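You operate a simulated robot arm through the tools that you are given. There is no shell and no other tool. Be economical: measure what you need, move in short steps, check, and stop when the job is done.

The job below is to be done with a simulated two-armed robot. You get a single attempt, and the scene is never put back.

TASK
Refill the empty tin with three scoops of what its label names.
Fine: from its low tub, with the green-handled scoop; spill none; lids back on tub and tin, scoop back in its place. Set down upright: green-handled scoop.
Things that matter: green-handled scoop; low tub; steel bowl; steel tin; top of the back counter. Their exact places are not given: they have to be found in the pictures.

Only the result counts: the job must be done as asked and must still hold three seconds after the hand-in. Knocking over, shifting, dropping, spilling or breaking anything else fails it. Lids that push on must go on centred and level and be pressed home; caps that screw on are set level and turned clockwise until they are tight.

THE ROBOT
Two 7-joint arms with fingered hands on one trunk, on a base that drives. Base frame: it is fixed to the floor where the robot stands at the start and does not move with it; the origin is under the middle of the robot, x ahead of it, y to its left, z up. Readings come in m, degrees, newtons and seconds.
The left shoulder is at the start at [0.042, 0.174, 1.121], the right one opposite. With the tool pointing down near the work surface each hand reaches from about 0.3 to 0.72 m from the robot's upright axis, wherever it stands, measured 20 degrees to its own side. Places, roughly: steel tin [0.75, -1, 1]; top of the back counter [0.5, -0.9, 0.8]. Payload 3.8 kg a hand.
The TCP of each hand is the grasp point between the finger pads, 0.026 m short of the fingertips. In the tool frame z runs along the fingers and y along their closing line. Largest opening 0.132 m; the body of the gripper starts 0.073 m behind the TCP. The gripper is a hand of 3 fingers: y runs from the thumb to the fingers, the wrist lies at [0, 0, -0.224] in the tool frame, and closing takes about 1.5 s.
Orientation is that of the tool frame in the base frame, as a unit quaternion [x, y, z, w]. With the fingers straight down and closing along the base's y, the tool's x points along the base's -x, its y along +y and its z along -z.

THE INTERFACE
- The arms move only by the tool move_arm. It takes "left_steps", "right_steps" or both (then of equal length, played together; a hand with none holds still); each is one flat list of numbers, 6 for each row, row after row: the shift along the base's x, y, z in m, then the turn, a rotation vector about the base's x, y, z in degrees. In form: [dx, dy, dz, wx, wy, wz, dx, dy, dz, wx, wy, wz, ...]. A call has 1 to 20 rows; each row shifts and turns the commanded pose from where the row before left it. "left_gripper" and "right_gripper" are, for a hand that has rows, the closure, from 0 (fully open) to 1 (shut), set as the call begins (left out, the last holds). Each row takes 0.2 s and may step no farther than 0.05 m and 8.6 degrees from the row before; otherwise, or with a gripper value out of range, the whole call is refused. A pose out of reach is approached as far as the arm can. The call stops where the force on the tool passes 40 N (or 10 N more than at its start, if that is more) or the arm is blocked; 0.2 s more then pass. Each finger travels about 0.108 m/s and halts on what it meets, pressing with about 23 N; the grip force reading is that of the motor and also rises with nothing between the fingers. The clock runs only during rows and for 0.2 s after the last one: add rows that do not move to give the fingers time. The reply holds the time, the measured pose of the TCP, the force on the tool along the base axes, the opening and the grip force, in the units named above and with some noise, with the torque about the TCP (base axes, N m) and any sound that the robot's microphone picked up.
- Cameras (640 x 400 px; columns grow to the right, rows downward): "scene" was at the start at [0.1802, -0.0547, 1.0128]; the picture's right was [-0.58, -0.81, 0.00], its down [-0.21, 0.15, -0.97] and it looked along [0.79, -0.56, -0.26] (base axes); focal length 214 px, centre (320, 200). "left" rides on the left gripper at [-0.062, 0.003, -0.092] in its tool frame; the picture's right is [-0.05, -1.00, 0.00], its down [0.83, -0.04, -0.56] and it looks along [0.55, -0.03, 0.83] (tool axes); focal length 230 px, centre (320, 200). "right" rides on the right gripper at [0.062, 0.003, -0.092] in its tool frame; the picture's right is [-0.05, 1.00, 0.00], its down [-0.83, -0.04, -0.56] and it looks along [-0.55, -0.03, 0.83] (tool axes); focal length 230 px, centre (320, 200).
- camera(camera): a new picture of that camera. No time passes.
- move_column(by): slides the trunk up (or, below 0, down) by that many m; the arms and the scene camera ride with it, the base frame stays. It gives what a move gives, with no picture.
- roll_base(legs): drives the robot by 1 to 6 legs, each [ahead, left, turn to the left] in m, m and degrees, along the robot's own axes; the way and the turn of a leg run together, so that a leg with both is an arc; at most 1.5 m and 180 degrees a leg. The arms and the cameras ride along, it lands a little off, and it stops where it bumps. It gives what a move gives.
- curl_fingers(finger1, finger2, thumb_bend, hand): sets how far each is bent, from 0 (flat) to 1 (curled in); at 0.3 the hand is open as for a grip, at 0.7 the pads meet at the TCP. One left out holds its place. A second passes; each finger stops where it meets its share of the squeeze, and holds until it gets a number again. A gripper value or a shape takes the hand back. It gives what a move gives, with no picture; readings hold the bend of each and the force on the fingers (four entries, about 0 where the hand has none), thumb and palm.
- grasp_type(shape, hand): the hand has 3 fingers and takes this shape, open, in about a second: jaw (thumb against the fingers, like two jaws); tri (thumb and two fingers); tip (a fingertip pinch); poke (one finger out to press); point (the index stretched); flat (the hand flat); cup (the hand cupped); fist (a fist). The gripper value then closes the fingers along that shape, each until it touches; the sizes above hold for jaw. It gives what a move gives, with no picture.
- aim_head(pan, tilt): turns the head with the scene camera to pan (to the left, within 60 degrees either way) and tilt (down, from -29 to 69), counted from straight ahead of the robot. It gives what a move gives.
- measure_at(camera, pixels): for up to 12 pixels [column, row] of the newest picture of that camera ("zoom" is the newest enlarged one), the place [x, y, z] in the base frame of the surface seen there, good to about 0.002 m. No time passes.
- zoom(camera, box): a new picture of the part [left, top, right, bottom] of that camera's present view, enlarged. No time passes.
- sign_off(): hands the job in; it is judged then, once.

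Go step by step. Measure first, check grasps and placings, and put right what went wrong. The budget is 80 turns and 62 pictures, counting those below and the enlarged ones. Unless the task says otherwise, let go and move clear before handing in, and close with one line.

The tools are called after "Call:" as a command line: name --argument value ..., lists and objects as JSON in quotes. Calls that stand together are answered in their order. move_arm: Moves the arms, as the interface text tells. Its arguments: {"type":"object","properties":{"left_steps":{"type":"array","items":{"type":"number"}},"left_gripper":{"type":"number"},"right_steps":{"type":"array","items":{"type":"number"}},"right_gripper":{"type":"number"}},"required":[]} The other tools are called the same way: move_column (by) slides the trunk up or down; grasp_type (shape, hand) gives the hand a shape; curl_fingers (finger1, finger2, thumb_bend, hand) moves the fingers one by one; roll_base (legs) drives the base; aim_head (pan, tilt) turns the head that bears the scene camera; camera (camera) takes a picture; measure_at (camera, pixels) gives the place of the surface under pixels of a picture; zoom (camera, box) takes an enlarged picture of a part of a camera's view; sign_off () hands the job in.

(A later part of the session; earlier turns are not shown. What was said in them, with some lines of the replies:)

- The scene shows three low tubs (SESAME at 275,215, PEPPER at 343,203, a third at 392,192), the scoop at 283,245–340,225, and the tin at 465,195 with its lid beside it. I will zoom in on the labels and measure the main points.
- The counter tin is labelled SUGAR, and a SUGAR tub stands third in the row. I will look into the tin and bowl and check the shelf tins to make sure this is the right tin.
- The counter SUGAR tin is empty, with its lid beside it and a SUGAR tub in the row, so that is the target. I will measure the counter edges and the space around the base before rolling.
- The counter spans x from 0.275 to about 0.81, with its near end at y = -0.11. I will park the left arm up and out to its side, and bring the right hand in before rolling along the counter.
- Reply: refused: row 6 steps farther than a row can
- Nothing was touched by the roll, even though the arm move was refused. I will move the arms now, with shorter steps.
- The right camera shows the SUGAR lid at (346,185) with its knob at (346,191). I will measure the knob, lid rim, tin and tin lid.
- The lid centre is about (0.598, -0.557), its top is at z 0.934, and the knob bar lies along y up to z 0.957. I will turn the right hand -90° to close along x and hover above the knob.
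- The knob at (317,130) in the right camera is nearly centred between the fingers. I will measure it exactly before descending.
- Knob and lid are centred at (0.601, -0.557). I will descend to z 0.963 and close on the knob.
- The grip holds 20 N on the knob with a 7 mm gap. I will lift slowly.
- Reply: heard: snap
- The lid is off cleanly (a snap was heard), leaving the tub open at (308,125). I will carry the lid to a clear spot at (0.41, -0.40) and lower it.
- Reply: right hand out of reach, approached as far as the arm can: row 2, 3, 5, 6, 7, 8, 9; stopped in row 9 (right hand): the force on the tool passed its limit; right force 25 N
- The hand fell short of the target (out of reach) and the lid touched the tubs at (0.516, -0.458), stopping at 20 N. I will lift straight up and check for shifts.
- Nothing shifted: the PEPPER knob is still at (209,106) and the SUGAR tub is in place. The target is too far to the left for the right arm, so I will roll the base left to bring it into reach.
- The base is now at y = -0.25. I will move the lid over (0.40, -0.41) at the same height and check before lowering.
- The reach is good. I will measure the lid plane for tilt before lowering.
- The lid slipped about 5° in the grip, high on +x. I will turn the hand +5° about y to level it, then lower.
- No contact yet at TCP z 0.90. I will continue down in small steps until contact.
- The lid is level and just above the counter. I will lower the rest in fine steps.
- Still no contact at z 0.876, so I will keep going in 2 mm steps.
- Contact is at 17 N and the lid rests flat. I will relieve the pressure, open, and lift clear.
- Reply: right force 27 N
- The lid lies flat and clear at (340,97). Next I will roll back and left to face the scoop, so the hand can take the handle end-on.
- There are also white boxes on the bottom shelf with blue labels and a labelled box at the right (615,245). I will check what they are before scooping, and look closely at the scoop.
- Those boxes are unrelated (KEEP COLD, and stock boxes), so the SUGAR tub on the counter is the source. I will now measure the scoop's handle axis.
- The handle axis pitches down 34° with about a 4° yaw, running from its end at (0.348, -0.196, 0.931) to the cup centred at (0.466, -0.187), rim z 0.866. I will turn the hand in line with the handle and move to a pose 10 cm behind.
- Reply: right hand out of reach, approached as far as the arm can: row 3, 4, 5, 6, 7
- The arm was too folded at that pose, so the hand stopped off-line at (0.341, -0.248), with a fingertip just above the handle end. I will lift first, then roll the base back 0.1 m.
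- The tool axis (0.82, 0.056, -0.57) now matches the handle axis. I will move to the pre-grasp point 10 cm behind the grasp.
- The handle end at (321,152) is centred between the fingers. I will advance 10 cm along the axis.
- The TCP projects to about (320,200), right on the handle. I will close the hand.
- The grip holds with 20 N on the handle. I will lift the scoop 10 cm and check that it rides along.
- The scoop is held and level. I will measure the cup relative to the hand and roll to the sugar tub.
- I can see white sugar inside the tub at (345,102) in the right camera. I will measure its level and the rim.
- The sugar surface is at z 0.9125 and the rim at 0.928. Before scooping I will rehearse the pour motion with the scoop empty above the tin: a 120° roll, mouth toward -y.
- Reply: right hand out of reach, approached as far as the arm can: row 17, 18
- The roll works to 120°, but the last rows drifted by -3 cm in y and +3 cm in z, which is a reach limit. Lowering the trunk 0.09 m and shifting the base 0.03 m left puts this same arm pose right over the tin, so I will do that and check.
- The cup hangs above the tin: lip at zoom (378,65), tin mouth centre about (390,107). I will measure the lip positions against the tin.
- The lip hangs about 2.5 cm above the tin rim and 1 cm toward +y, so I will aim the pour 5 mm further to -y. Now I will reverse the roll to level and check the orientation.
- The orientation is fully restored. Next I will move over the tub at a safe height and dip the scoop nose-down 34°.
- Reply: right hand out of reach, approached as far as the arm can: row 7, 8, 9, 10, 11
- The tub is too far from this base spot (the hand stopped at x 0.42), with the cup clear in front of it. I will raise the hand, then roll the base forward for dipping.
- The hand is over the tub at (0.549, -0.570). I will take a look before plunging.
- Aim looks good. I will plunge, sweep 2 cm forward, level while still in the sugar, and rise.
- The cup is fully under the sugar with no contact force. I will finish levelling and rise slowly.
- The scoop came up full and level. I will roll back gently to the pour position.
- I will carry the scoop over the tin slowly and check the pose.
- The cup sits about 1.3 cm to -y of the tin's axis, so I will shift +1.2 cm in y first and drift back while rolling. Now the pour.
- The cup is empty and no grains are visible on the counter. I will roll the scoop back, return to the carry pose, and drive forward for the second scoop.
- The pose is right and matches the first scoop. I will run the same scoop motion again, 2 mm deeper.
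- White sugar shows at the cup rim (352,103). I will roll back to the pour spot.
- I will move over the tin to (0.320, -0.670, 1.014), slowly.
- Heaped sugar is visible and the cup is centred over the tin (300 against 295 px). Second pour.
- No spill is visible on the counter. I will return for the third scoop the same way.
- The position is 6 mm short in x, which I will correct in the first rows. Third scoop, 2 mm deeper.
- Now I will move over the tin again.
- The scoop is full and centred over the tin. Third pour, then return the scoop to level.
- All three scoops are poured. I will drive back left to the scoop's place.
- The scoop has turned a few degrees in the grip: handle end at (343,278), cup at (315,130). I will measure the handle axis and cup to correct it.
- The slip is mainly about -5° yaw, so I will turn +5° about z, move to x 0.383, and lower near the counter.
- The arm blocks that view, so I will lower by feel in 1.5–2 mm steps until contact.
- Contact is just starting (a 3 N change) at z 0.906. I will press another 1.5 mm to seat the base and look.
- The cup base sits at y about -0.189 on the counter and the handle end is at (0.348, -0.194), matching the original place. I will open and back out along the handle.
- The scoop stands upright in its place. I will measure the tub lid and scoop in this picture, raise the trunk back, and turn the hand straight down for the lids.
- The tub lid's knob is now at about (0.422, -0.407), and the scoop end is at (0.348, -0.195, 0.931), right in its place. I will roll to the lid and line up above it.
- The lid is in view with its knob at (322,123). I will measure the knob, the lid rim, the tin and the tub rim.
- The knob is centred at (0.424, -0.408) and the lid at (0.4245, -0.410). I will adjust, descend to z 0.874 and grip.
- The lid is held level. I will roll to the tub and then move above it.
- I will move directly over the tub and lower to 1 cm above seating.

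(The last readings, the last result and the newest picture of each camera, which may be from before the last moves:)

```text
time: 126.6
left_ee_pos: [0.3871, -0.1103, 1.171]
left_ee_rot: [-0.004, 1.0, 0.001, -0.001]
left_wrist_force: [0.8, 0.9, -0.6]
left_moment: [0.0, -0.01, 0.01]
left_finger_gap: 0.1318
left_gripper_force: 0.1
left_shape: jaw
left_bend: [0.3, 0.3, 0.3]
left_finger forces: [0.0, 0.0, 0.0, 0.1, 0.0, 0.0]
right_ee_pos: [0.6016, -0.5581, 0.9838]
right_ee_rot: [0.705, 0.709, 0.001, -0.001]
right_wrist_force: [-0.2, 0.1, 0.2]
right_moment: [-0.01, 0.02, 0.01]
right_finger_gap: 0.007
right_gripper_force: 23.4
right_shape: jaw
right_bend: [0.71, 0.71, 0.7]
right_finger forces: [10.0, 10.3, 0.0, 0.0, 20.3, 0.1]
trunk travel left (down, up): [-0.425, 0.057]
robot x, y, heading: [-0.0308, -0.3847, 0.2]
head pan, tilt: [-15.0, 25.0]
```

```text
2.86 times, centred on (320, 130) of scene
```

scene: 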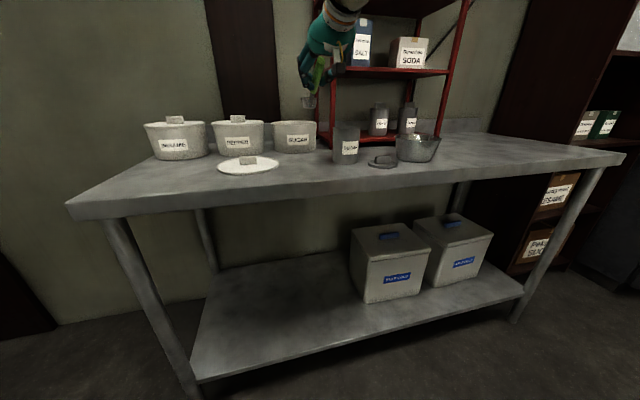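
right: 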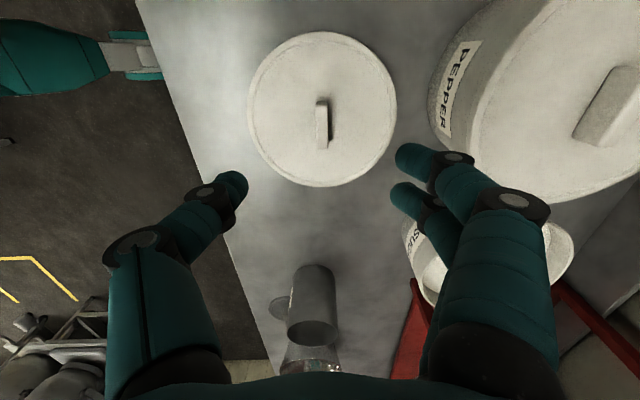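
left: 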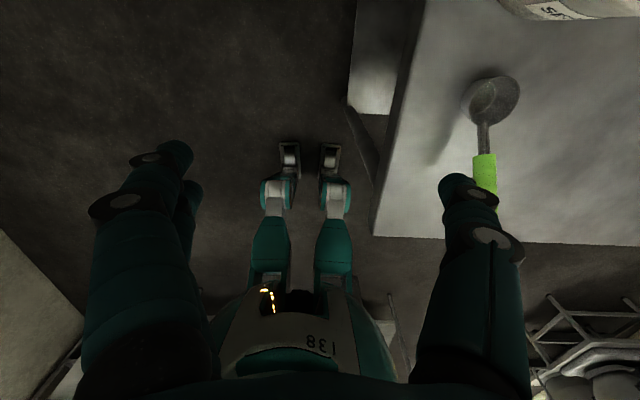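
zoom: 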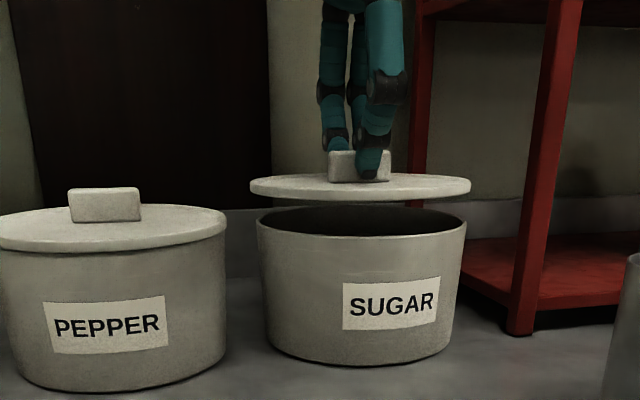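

The lid (250–471 px) is centred over the tub rim (257–467). I will quickly check the front edges in x before pressing.

Call:
measure_at --camera "zoom" --pixels '[[360, 196], [360, 238], [330, 196], [330, 238], [255, 188], [466, 185], [262, 225], [463, 225], [400, 196], [400, 238]]'

```text
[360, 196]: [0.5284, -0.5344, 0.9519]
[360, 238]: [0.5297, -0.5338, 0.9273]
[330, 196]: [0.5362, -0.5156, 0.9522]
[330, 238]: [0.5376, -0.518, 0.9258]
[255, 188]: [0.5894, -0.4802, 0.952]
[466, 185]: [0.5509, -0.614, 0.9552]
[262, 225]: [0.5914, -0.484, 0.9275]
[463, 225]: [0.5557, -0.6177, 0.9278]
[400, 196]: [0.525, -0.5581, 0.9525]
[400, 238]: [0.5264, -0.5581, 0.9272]
```

Aligned to within about 1 mm. I will lower and press until it snaps home.

Call:
move_arm --right_steps '[0, 0.0005, -0.008, 0, 0, 0, 0, 0, -0.006, 0, 0, 0, 0, 0, -0.003, 0, 0, 0, 0, 0, -0.002, 0, 0, 0, 0, 0, -0.002, 0, 0, 0, 0, 0, -0.002, 0, 0, 0, 0, 0, -0.002, 0, 0, 0]'

```text
time: 128.2
left_ee_pos: [0.3865, -0.1109, 1.1718]
left_ee_rot: [-0.004, 1.0, 0.0, 0.0]
left_wrist_force: [-0.8, 0.0, 0.0]
left_moment: [0.01, -0.01, 0.02]
left_finger_gap: 0.1318
left_gripper_force: 0.1
left_shape: jaw
left_bend: [0.3, 0.3, 0.3]
left_finger forces: [0.0, 0.1, 0.1, 0.0, 0.0, 0.0]
right_ee_pos: [0.6007, -0.5577, 0.9628]
right_ee_rot: [0.706, 0.708, 0.001, 0.001]
right_wrist_force: [-0.9, -1.9, 10.2]
right_moment: [-0.05, -0.01, -0.03]
right_finger_gap: 0.0074
right_gripper_force: 22.6
right_shape: jaw
right_bend: [0.71, 0.71, 0.71]
right_finger forces: [11.6, 11.7, 0.0, 0.0, 24.0, 0.0]
trunk travel left (down, up): [-0.425, 0.057]
robot x, y, heading: [-0.0305, -0.3866, 0.3]
head pan, tilt: [-15.0, 25.0]
```

There is 10 N of contact but no snap yet. I will press further.

Call:
move_arm --right_steps '[0, 0, -0.002, 0, 0, 0, 0, 0, -0.002, 0, 0, 0, 0, 0, -0.002, 0, 0, 0, 0, 0, -0.003, 0, 0, 0, 0, 0, -0.003, 0, 0, 0]'

```text
time: 129.2
left_ee_pos: [0.3878, -0.111, 1.1712]
left_ee_rot: [-0.004, 1.0, -0.001, 0.001]
left_wrist_force: [1.0, 0.2, -0.1]
left_moment: [-0.02, 0.0, 0.01]
left_finger_gap: 0.132
left_gripper_force: 0.2
left_shape: jaw
left_bend: [0.3, 0.3, 0.3]
left_finger forces: [0.0, 0.0, 0.0, 0.0, 0.1, 0.1]
right_ee_pos: [0.6017, -0.5576, 0.9619]
right_ee_rot: [0.706, 0.708, 0.003, 0.007]
right_wrist_force: [-8.2, -0.8, 21.2]
right_moment: [0.02, 0.2, 0.01]
right_finger_gap: 0.0095
right_gripper_force: 22.9
right_shape: jaw
right_bend: [0.72, 0.72, 0.71]
right_finger forces: [11.2, 11.4, 0.0, 0.1, 32.9, 0.0]
trunk travel left (down, up): [-0.425, 0.057]
robot x, y, heading: [-0.0301, -0.3921, 0.3]
head pan, tilt: [-15.0, 25.0]
stopped in row 5 (right hand): the force on the tool passed its limit (the readings are from after the stop); the commanded pose is now the measured one
```

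No snap, and the fingers are starting to slip on the knob. I will let go, close the fingers above the knob, and press on its top from directly above.

Call:
move_arm --right_steps '[0, 0, 0.002, 0, 0, 0, 0, 0, 0, 0, 0, 0, 0, 0, 0, 0, 0, 0, 0, 0, 0, 0, 0, 0, 0, 0, 0.025, 0, 0, 0, 0, 0, 0.03, 0, 0, 0]' --right_gripper 0.4

Call:
move_arm --right_steps '[0, 0, 0, 0, 0, 0, 0, 0, 0, 0, 0, 0, 0, 0, 0, 0, 0, 0, 0, 0, 0, 0, 0, 0, 0, 0, 0, 0, 0, 0]' --right_gripper 1

Call:
camera --camera "right"

```text
time: 130.6
left_ee_pos: [0.3879, -0.1104, 1.1708]
left_ee_rot: [-0.003, 1.0, 0.0, 0.0]
left_wrist_force: [-0.7, -0.6, 0.3]
left_moment: [0.0, 0.0, -0.01]
left_finger_gap: 0.1319
left_gripper_force: 0.0
left_shape: jaw
left_bend: [0.3, 0.3, 0.3]
left_finger forces: [0.1, 0.0, 0.0, 0.0, 0.1, 0.1]
right_ee_pos: [0.6027, -0.5569, 1.0131]
right_ee_rot: [0.706, 0.709, 0.002, 0.004]
right_wrist_force: [-0.5, -0.1, -0.4]
right_moment: [0.0, 0.04, 0.0]
right_finger_gap: 0.0794
right_gripper_force: 0.0
right_shape: jaw
right_bend: [0.71, 0.71, 0.71]
right_finger forces: [0.0, 0.0, 0.0, 0.0, 0.0, 0.0]
trunk travel left (down, up): [-0.425, 0.057]
robot x, y, heading: [-0.0336, -0.3887, 0.3]
head pan, tilt: [-15.0, 25.0]
heard: snap
```

```text
time: 131.8
left_ee_pos: [0.3883, -0.111, 1.172]
left_ee_rot: [-0.003, 1.0, 0.0, 0.0]
left_wrist_force: [0.4, -0.6, 0.1]
left_moment: [-0.05, 0.03, -0.02]
left_finger_gap: 0.1321
left_gripper_force: 0.0
left_shape: jaw
left_bend: [0.3, 0.3, 0.3]
left_finger forces: [0.0, 0.0, 0.1, 0.0, 0.1, 0.0]
right_ee_pos: [0.6053, -0.5582, 1.0138]
right_ee_rot: [0.706, 0.708, 0.003, 0.003]
right_wrist_force: [-0.2, -0.2, 0.3]
right_moment: [0.0, 0.03, 0.01]
right_finger_gap: 0.0
right_gripper_force: 23.0
right_shape: jaw
right_bend: [0.64, 0.64, 0.66]
right_finger forces: [0.0, 0.1, 0.0, 0.1, 0.0, 0.0]
trunk travel left (down, up): [-0.425, 0.057]
robot x, y, heading: [-0.0336, -0.3888, 0.3]
head pan, tilt: [-15.0, 25.0]
```

```text
3 pictures are left
```

right: 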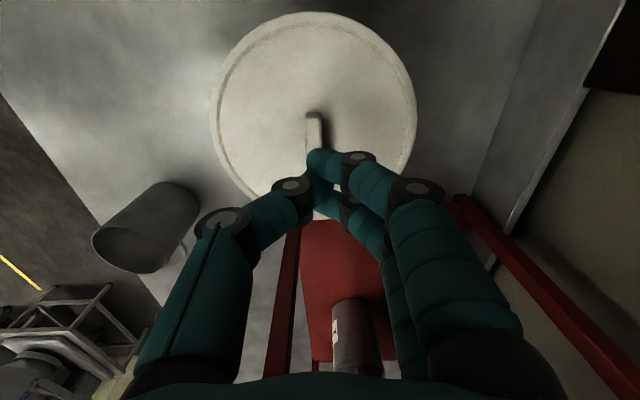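

A snap was heard on release. I will check the lid's height and level against the seated values from before (about 0.934–0.936).

Call:
measure_at --camera "right" --pixels '[[214, 100], [413, 100], [313, 15], [240, 160], [395, 160], [260, 90], [370, 90], [314, 60], [313, 118], [150, 190], [105, 262], [190, 205]]'

```text
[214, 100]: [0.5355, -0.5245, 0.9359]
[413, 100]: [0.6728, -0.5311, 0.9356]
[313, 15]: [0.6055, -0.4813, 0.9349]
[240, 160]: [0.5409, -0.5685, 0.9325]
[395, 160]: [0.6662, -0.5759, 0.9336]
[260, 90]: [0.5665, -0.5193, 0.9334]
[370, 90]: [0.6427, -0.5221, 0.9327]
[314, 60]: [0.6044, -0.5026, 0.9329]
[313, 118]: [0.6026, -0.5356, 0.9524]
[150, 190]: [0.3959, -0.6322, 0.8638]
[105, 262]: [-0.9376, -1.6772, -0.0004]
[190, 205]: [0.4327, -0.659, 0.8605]
```

The lid is level at z 0.933–0.936, exactly as when seated. I will give one press on the knob from above to be sure.

Call:
move_arm --right_steps '[-0.004, 0, -0.02, 0, 0, 0, 0, 0, -0.008, 0, 0, 0, 0, 0, -0.004, 0, 0, 0, 0, 0, -0.003, 0, 0, 0, 0, 0, -0.003, 0, 0, 0, 0, 0, -0.003, 0, 0, 0, 0, 0, -0.003, 0, 0, 0]'

```text
time: 133.6
left_ee_pos: [0.3866, -0.1099, 1.1694]
left_ee_rot: [-0.004, 1.0, -0.001, 0.001]
left_wrist_force: [0.0, 0.3, -0.3]
left_moment: [0.0, -0.01, -0.01]
left_finger_gap: 0.1317
left_gripper_force: 0.0
left_shape: jaw
left_bend: [0.3, 0.3, 0.3]
left_finger forces: [0.0, 0.0, 0.0, 0.0, 0.0, 0.0]
right_ee_pos: [0.5986, -0.5569, 0.9802]
right_ee_rot: [0.706, 0.708, 0.006, 0.011]
right_wrist_force: [-7.5, 1.0, 19.8]
right_moment: [0.13, 0.22, 0.01]
right_finger_gap: 0.0002
right_gripper_force: 22.8
right_shape: jaw
right_bend: [0.65, 0.65, 0.67]
right_finger forces: [0.0, 0.0, 0.1, 0.0, 35.9, 0.0]
trunk travel left (down, up): [-0.425, 0.057]
robot x, y, heading: [-0.0302, -0.3915, 0.3]
head pan, tilt: [-15.0, 25.0]
stopped in row 7 (right hand): the force on the tool passed its limit (the readings are from after the stop); the commanded pose is now the measured one
```

40 N on the knob with no further motion and no snap, so the tub lid is home. I will lift off, open, and move above the tin's lid at (0.345, -0.745).

Call:
move_arm --right_steps '[0, 0, 0.03, 0, 0, 0, 0, 0, 0.04, 0, 0, 0, 0, 0, 0.03, 0, -1.5, 0, -0.0363, -0.0264, 0, 0, 0, 0, -0.0363, -0.0264, 0, 0, 0, 0, -0.0363, -0.0264, 0, 0, 0, 0, -0.0363, -0.0264, 0, 0, 0, 0, -0.0363, -0.0264, 0, 0, 0, 0, -0.0363, -0.0264, 0, 0, 0, 0, -0.0363, -0.0264, 0, 0, 0, 0, 0, 0, -0.03, 0, 0, 0, 0, 0, -0.03, 0, 0, 0, 0, 0, 0, 0, 0, 0]' --right_gripper 0.4

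```text
time: 136.4
left_ee_pos: [0.3882, -0.1106, 1.1712]
left_ee_rot: [-0.004, 1.0, 0.001, 0.001]
left_wrist_force: [-0.5, -0.7, 0.3]
left_moment: [-0.03, 0.03, -0.01]
left_finger_gap: 0.1319
left_gripper_force: 0.1
left_shape: jaw
left_bend: [0.3, 0.3, 0.3]
left_finger forces: [0.0, 0.1, 0.1, 0.0, 0.0, 0.0]
right_ee_pos: [0.3456, -0.7431, 1.0166]
right_ee_rot: [0.706, 0.708, 0.016, 0.019]
right_wrist_force: [1.1, 0.3, -0.3]
right_moment: [-0.02, 0.02, 0.01]
right_finger_gap: 0.0792
right_gripper_force: 0.0
right_shape: jaw
right_bend: [0.71, 0.71, 0.71]
right_finger forces: [0.1, 0.0, 0.1, 0.0, 0.0, 0.1]
trunk travel left (down, up): [-0.425, 0.057]
robot x, y, heading: [-0.0262, -0.3912, 0.3]
head pan, tilt: [-15.0, 25.0]
```

The position is reached, with a 2.8° tilt to undo. I will correct it and take a picture of the tin lid.

Call:
move_arm --right_steps '[0, 0, 0, 0, 2.8, 0, 0, 0, 0, 0, 0, 0]'

Call:
camera --camera "right"

```text
time: 137.0
left_ee_pos: [0.3882, -0.1109, 1.1712]
left_ee_rot: [-0.004, 1.0, 0.0, 0.0]
left_wrist_force: [0.5, -0.9, -0.1]
left_moment: [0.03, 0.04, 0.02]
left_finger_gap: 0.132
left_gripper_force: 0.1
left_shape: jaw
left_bend: [0.3, 0.3, 0.3]
left_finger forces: [0.0, 0.0, 0.0, 0.0, 0.1, 0.0]
right_ee_pos: [0.3462, -0.7418, 1.0179]
right_ee_rot: [0.706, 0.709, -0.002, 0.001]
right_wrist_force: [0.1, 0.0, 0.6]
right_moment: [0.0, 0.02, 0.01]
right_finger_gap: 0.079
right_gripper_force: 0.1
right_shape: jaw
right_bend: [0.71, 0.71, 0.71]
right_finger forces: [0.1, 0.0, 0.0, 0.1, 0.1, 0.0]
trunk travel left (down, up): [-0.425, 0.057]
robot x, y, heading: [-0.0293, -0.3887, 0.6]
head pan, tilt: [-15.0, 25.0]
```

```text
2 pictures are left
```

right: 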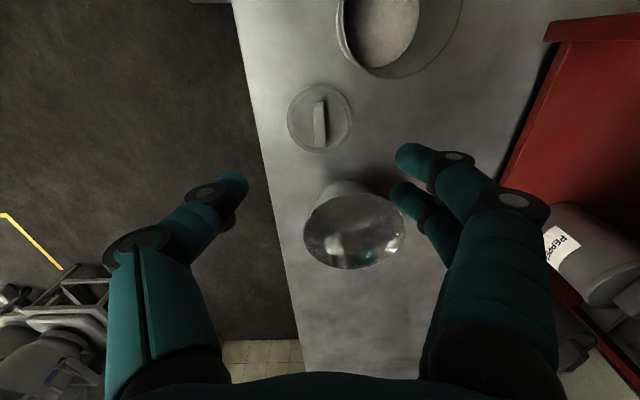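

The tin lid is at (320,119), and the tin (400,25) shows sugar inside. I will measure the lid, knob, tin rim and the bowl's edge.

Call:
measure_at --camera "right" --pixels '[[316, 105], [325, 105], [316, 142], [325, 140], [320, 125], [289, 118], [352, 115], [320, 86], [320, 152], [341, 30], [400, 76], [458, 15]]'

Call:
measure_at --camera "right" --pixels '[[385, 30], [410, 40], [360, 62], [440, 55], [370, 71], [425, 68], [350, 190], [365, 20], [348, 50], [320, 98], [415, 5]]'

```text
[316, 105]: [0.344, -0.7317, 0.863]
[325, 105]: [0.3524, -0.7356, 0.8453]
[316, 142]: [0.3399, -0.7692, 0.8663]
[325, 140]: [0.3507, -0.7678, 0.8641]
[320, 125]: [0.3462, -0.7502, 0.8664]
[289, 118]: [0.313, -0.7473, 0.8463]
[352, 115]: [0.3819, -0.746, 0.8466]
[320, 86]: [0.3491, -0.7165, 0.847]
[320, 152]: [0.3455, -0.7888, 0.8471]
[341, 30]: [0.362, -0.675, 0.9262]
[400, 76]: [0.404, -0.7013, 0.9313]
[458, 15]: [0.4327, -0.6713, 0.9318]
```

```text
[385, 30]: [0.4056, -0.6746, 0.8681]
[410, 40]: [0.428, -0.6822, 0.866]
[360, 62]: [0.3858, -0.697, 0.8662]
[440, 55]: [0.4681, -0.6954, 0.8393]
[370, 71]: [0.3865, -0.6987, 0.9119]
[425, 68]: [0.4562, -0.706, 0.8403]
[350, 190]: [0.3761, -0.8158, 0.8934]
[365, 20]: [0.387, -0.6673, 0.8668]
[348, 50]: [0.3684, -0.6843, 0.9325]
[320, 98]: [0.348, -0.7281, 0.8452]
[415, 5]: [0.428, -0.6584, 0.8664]
```

The tin holds sugar to z 0.867 (about 2.2 cm deep). Its rim centre is (0.399, -0.6665), and its lid and knob are centred at (0.347, -0.752). I will descend and grip the knob.

Call:
move_arm --right_steps '[0.001, -0.01, -0.02, 0, 0, 0, 0, 0, -0.04, 0, 0, 0, 0, 0, -0.04, 0, 0, 0, 0, 0, -0.03, 0, 0, 0, 0, 0, -0.01, 0, 0, 0, 0, 0, -0.0035, 0, 0, 0]'

Call:
move_arm --right_steps '[0, 0, 0, 0, 0, 0, 0, 0, 0, 0, 0, 0, 0, 0, 0, 0, 0, 0, 0, 0, 0, 0, 0, 0, 0, 0, 0, 0, 0, 0, 0, 0, 0, 0, 0, 0]' --right_gripper 1

```text
time: 138.4
left_ee_pos: [0.3886, -0.1113, 1.1711]
left_ee_rot: [-0.003, 1.0, 0.0, 0.001]
left_wrist_force: [-0.1, -0.4, 0.0]
left_moment: [0.01, -0.01, -0.01]
left_finger_gap: 0.1319
left_gripper_force: 0.2
left_shape: jaw
left_bend: [0.3, 0.3, 0.3]
left_finger forces: [0.0, 0.1, 0.0, 0.0, 0.1, 0.0]
right_ee_pos: [0.3481, -0.7532, 0.8729]
right_ee_rot: [0.706, 0.708, -0.002, 0.002]
right_wrist_force: [0.1, 0.1, 0.1]
right_moment: [0.0, 0.0, 0.01]
right_finger_gap: 0.0796
right_gripper_force: 0.1
right_shape: jaw
right_bend: [0.71, 0.71, 0.71]
right_finger forces: [0.0, 0.0, 0.1, 0.0, 0.1, 0.0]
trunk travel left (down, up): [-0.425, 0.057]
robot x, y, heading: [-0.0266, -0.3886, 0.2]
head pan, tilt: [-15.0, 25.0]
```

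```text
time: 139.8
left_ee_pos: [0.3889, -0.1114, 1.1707]
left_ee_rot: [-0.003, 1.0, -0.001, -0.001]
left_wrist_force: [-0.6, -0.2, 0.3]
left_moment: [0.0, 0.02, -0.02]
left_finger_gap: 0.1318
left_gripper_force: 0.1
left_shape: jaw
left_bend: [0.3, 0.3, 0.3]
left_finger forces: [0.0, 0.0, 0.0, 0.0, 0.0, 0.0]
right_ee_pos: [0.3486, -0.7533, 0.8729]
right_ee_rot: [0.707, 0.708, -0.003, 0.001]
right_wrist_force: [-0.3, -0.1, 0.1]
right_moment: [0.0, -0.03, -0.01]
right_finger_gap: 0.0519
right_gripper_force: 22.8
right_shape: jaw
right_bend: [0.74, 0.73, 0.7]
right_finger forces: [9.5, 10.0, 0.0, 0.0, 19.1, 0.0]
trunk travel left (down, up): [-0.425, 0.057]
robot x, y, heading: [-0.0275, -0.3887, 0.2]
head pan, tilt: [-15.0, 25.0]
5 turns are left
```

The gap stopped at 52 mm: the fingertips sat low and met the lid's raised rim, not the knob. I will open, rise 8 mm, close on the knob, and lift.

Call:
move_arm --right_steps '[0, 0, 0, 0, 0, 0, 0, 0, 0, 0, 0, 0, 0, 0, 0.008, 0, 0, 0, 0, 0, 0, 0, 0, 0]' --right_gripper 0.4

Call:
move_arm --right_steps '[0, 0, 0, 0, 0, 0, 0, 0, 0, 0, 0, 0, 0, 0, 0, 0, 0, 0, 0, 0, 0, 0, 0, 0, 0, 0, 0, 0, 0, 0, 0, 0, 0, 0, 0, 0, 0, 0, 0, 0, 0, 0]' --right_gripper 1

Call:
move_arm --right_steps '[0, 0, 0.01, 0, 0, 0, 0, 0, 0.04, 0, 0, 0, 0, 0, 0.045, 0, 0, 0, 0, 0, 0.03, 0, 0, 0, 0, 0, 0, 0, 0, 0]'

Call:
camera --camera "right"

Call:
measure_at --camera "right" --pixels '[[320, 90], [320, 100], [270, 110], [260, 130], [370, 120], [380, 130], [290, 100], [350, 100], [320, 120], [320, 140], [245, 130], [395, 130]]'

```text
time: 140.8
left_ee_pos: [0.3889, -0.1101, 1.1699]
left_ee_rot: [-0.004, 1.0, 0.0, 0.0]
left_wrist_force: [0.4, 0.6, -0.4]
left_moment: [0.0, 0.0, 0.0]
left_finger_gap: 0.1318
left_gripper_force: 0.1
left_shape: jaw
left_bend: [0.3, 0.3, 0.3]
left_finger forces: [0.1, 0.0, 0.1, 0.1, 0.0, 0.1]
right_ee_pos: [0.3486, -0.7527, 0.8812]
right_ee_rot: [0.706, 0.709, -0.003, 0.001]
right_wrist_force: [-1.1, 0.3, 0.3]
right_moment: [0.04, 0.0, -0.01]
right_finger_gap: 0.0787
right_gripper_force: 0.0
right_shape: jaw
right_bend: [0.71, 0.71, 0.71]
right_finger forces: [0.0, 0.0, 0.0, 0.1, 0.0, 0.1]
trunk travel left (down, up): [-0.425, 0.057]
robot x, y, heading: [-0.0277, -0.3901, 0.4]
head pan, tilt: [-15.0, 25.0]
```

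```text
time: 142.4
left_ee_pos: [0.3879, -0.1112, 1.1702]
left_ee_rot: [-0.004, 1.0, 0.0, -0.001]
left_wrist_force: [0.1, 0.1, -0.2]
left_moment: [0.01, 0.03, -0.01]
left_finger_gap: 0.1318
left_gripper_force: 0.1
left_shape: jaw
left_bend: [0.3, 0.3, 0.3]
left_finger forces: [0.0, 0.0, 0.0, 0.1, 0.0, 0.1]
right_ee_pos: [0.3479, -0.7533, 0.881]
right_ee_rot: [0.705, 0.709, -0.002, 0.001]
right_wrist_force: [-0.2, -0.1, -0.2]
right_moment: [-0.01, 0.0, -0.01]
right_finger_gap: 0.0068
right_gripper_force: 23.3
right_shape: jaw
right_bend: [0.71, 0.71, 0.7]
right_finger forces: [10.3, 10.2, 0.0, 0.0, 20.5, 0.1]
trunk travel left (down, up): [-0.425, 0.057]
robot x, y, heading: [-0.0281, -0.3889, 0.5]
head pan, tilt: [-15.0, 25.0]
```

```text
time: 143.6
left_ee_pos: [0.3874, -0.1114, 1.1719]
left_ee_rot: [-0.004, 1.0, 0.0, 0.0]
left_wrist_force: [-0.4, -0.3, -0.1]
left_moment: [0.01, 0.0, 0.02]
left_finger_gap: 0.1319
left_gripper_force: 0.1
left_shape: jaw
left_bend: [0.3, 0.3, 0.3]
left_finger forces: [0.1, 0.1, 0.0, 0.0, 0.1, 0.0]
right_ee_pos: [0.3462, -0.7519, 1.0073]
right_ee_rot: [0.706, 0.708, -0.002, 0.001]
right_wrist_force: [0.0, 0.5, -1.0]
right_moment: [-0.01, 0.0, 0.06]
right_finger_gap: 0.0068
right_gripper_force: 23.0
right_shape: jaw
right_bend: [0.71, 0.71, 0.7]
right_finger forces: [10.2, 10.3, 0.0, 0.0, 20.5, 0.1]
trunk travel left (down, up): [-0.425, 0.057]
robot x, y, heading: [-0.0321, -0.3886, 0.5]
head pan, tilt: [-15.0, 25.0]
```

```text
1 pictures are left
```

right: 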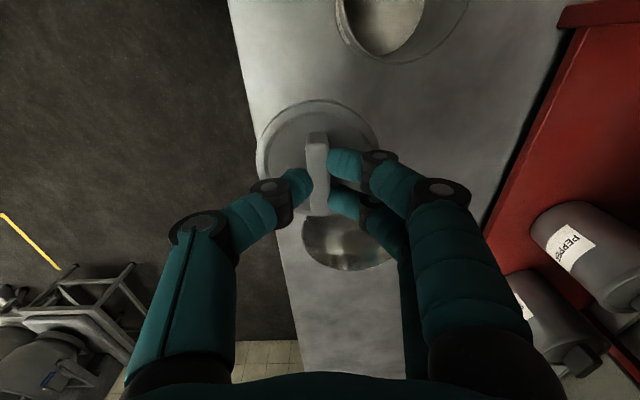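

```text
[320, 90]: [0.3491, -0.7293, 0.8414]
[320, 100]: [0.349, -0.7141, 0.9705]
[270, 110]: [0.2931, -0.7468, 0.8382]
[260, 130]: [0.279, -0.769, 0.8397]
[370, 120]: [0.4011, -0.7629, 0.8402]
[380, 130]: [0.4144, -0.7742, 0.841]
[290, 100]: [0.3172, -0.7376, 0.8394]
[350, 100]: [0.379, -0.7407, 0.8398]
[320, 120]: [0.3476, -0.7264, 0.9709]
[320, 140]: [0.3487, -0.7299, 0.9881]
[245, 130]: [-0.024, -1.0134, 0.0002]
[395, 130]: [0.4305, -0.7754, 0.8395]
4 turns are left
```

The tin lid is held level (0.9705–0.971 across) and centred on the hand. I will carry it over the tin centre at (0.399, -0.667), lower it, and press.

Call:
move_arm --right_steps '[0.0131, 0.0212, 0.003, 0, 0, 0, 0.0131, 0.0212, 0, 0, 0, 0, 0.0131, 0.0212, 0, 0, 0, 0, 0.0132, 0.0212, 0, 0, 0, 0, 0, 0, 0, 0, 0, 0, 0, 0, -0.015, 0, 0, 0, 0, 0, -0.012, 0, 0, 0, 0, 0, -0.004, 0, 0, 0, 0, 0, 0, 0, 0, 0]'

Call:
move_arm --right_steps '[0, 0, -0.003, 0, 0, 0, 0, 0, -0.003, 0, 0, 0, 0, 0, -0.002, 0, 0, 0, 0, 0, -0.002, 0, 0, 0, 0, 0, -0.002, 0, 0, 0, 0, 0, -0.002, 0, 0, 0, 0, 0, -0.002, 0, 0, 0]'

```text
time: 145.6
left_ee_pos: [0.3894, -0.1106, 1.1707]
left_ee_rot: [-0.004, 1.0, 0.001, 0.0]
left_wrist_force: [-0.6, -0.4, -0.9]
left_moment: [0.02, -0.02, -0.02]
left_finger_gap: 0.1318
left_gripper_force: 0.1
left_shape: jaw
left_bend: [0.3, 0.3, 0.3]
left_finger forces: [0.0, 0.1, 0.1, 0.0, 0.0, 0.0]
right_ee_pos: [0.3995, -0.6677, 0.9782]
right_ee_rot: [0.705, 0.709, -0.002, 0.001]
right_wrist_force: [0.2, 0.3, -0.3]
right_moment: [0.01, 0.02, 0.07]
right_finger_gap: 0.007
right_gripper_force: 23.2
right_shape: jaw
right_bend: [0.71, 0.71, 0.7]
right_finger forces: [10.2, 10.2, 0.0, 0.1, 20.6, 0.0]
trunk travel left (down, up): [-0.425, 0.057]
robot x, y, heading: [-0.0287, -0.3884, 0.1]
head pan, tilt: [-15.0, 25.0]
```

```text
time: 147.1
left_ee_pos: [0.3856, -0.1098, 1.1722]
left_ee_rot: [-0.003, 1.0, -0.001, 0.001]
left_wrist_force: [-0.3, 0.1, -0.4]
left_moment: [0.0, 0.05, 0.0]
left_finger_gap: 0.1318
left_gripper_force: 0.1
left_shape: jaw
left_bend: [0.3, 0.3, 0.3]
left_finger forces: [0.1, 0.0, 0.1, 0.0, 0.0, 0.1]
right_ee_pos: [0.3995, -0.6666, 0.9703]
right_ee_rot: [0.706, 0.708, 0.001, 0.007]
right_wrist_force: [-7.7, 1.4, 26.4]
right_moment: [0.04, 0.17, -0.01]
right_finger_gap: 0.01
right_gripper_force: 22.6
right_shape: jaw
right_bend: [0.72, 0.72, 0.72]
right_finger forces: [11.8, 11.6, 0.0, 0.1, 31.3, 0.1]
trunk travel left (down, up): [-0.425, 0.057]
robot x, y, heading: [-0.0283, -0.39, 0.3]
head pan, tilt: [-15.0, 25.0]
heard: snap
stopped in row 7 (right hand): the force on the tool passed its limit (the readings are from after the stop); the commanded pose is now the measured one
3 turns are left
```

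A snap was heard and the lid seated under 26 N. I will release, rise clear, and check with the last picture.

Call:
move_arm --right_steps '[0, 0, 0.001, 0, 0, 0, 0, 0, 0, 0, 0, 0, 0, 0, 0, 0, 0, 0, 0, 0, 0, 0, 0, 0, 0, 0, 0.02, 0, 0, 0, 0, 0, 0.04, 0, 0, 0, 0, 0, 0.04, 0, 0, 0, 0, 0, 0.04, 0, 0, 0, 0, 0, 0, 0, 0, 0]' --right_gripper 0.4

Call:
camera --camera "right"

Call:
measure_at --camera "right" --pixels '[[320, 100], [320, 110], [320, 120], [320, 130], [320, 140], [320, 150], [300, 120], [340, 120], [290, 120], [350, 120], [300, 140], [340, 140]]'

```text
time: 149.1
left_ee_pos: [0.3888, -0.1104, 1.171]
left_ee_rot: [-0.003, 1.0, 0.0, 0.0]
left_wrist_force: [0.4, 0.5, -0.1]
left_moment: [0.01, 0.03, 0.0]
left_finger_gap: 0.1318
left_gripper_force: 0.0
left_shape: jaw
left_bend: [0.3, 0.3, 0.3]
left_finger forces: [0.0, 0.1, 0.1, 0.1, 0.0, 0.0]
right_ee_pos: [0.4023, -0.669, 1.1105]
right_ee_rot: [0.706, 0.708, -0.001, 0.004]
right_wrist_force: [-0.8, 0.5, -0.6]
right_moment: [-0.02, 0.01, -0.01]
right_finger_gap: 0.0789
right_gripper_force: 0.1
right_shape: jaw
right_bend: [0.71, 0.71, 0.71]
right_finger forces: [0.0, 0.1, 0.0, 0.1, 0.0, 0.1]
trunk travel left (down, up): [-0.425, 0.057]
robot x, y, heading: [-0.0291, -0.3908, 0.2]
head pan, tilt: [-15.0, 25.0]
```

```text
0 pictures are left
```

right: 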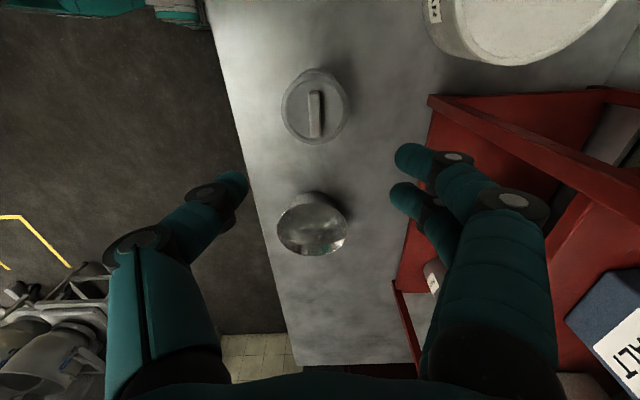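

```text
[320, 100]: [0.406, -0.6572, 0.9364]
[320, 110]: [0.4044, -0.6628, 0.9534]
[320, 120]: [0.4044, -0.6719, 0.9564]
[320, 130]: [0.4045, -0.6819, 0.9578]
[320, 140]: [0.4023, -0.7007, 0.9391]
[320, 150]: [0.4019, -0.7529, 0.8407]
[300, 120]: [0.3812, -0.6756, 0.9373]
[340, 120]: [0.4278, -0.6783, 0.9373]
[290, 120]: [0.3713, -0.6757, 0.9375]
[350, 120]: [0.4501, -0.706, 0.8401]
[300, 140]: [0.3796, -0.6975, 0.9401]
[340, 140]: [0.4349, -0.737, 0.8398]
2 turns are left
```

The tin lid sits centred and level (0.936–0.9375 across its top, rim 0.939–0.940), the counter around it is clean, and the hand is clear. Handing in.

Call:
sign_off

```text
The job is handed in.
```

I refilled the empty SUGAR tin with three scoops from the SUGAR tub. Both lids are back on and level (each snapped), the green-handled scoop stands upright in its place, and I saw no spilled sugar.
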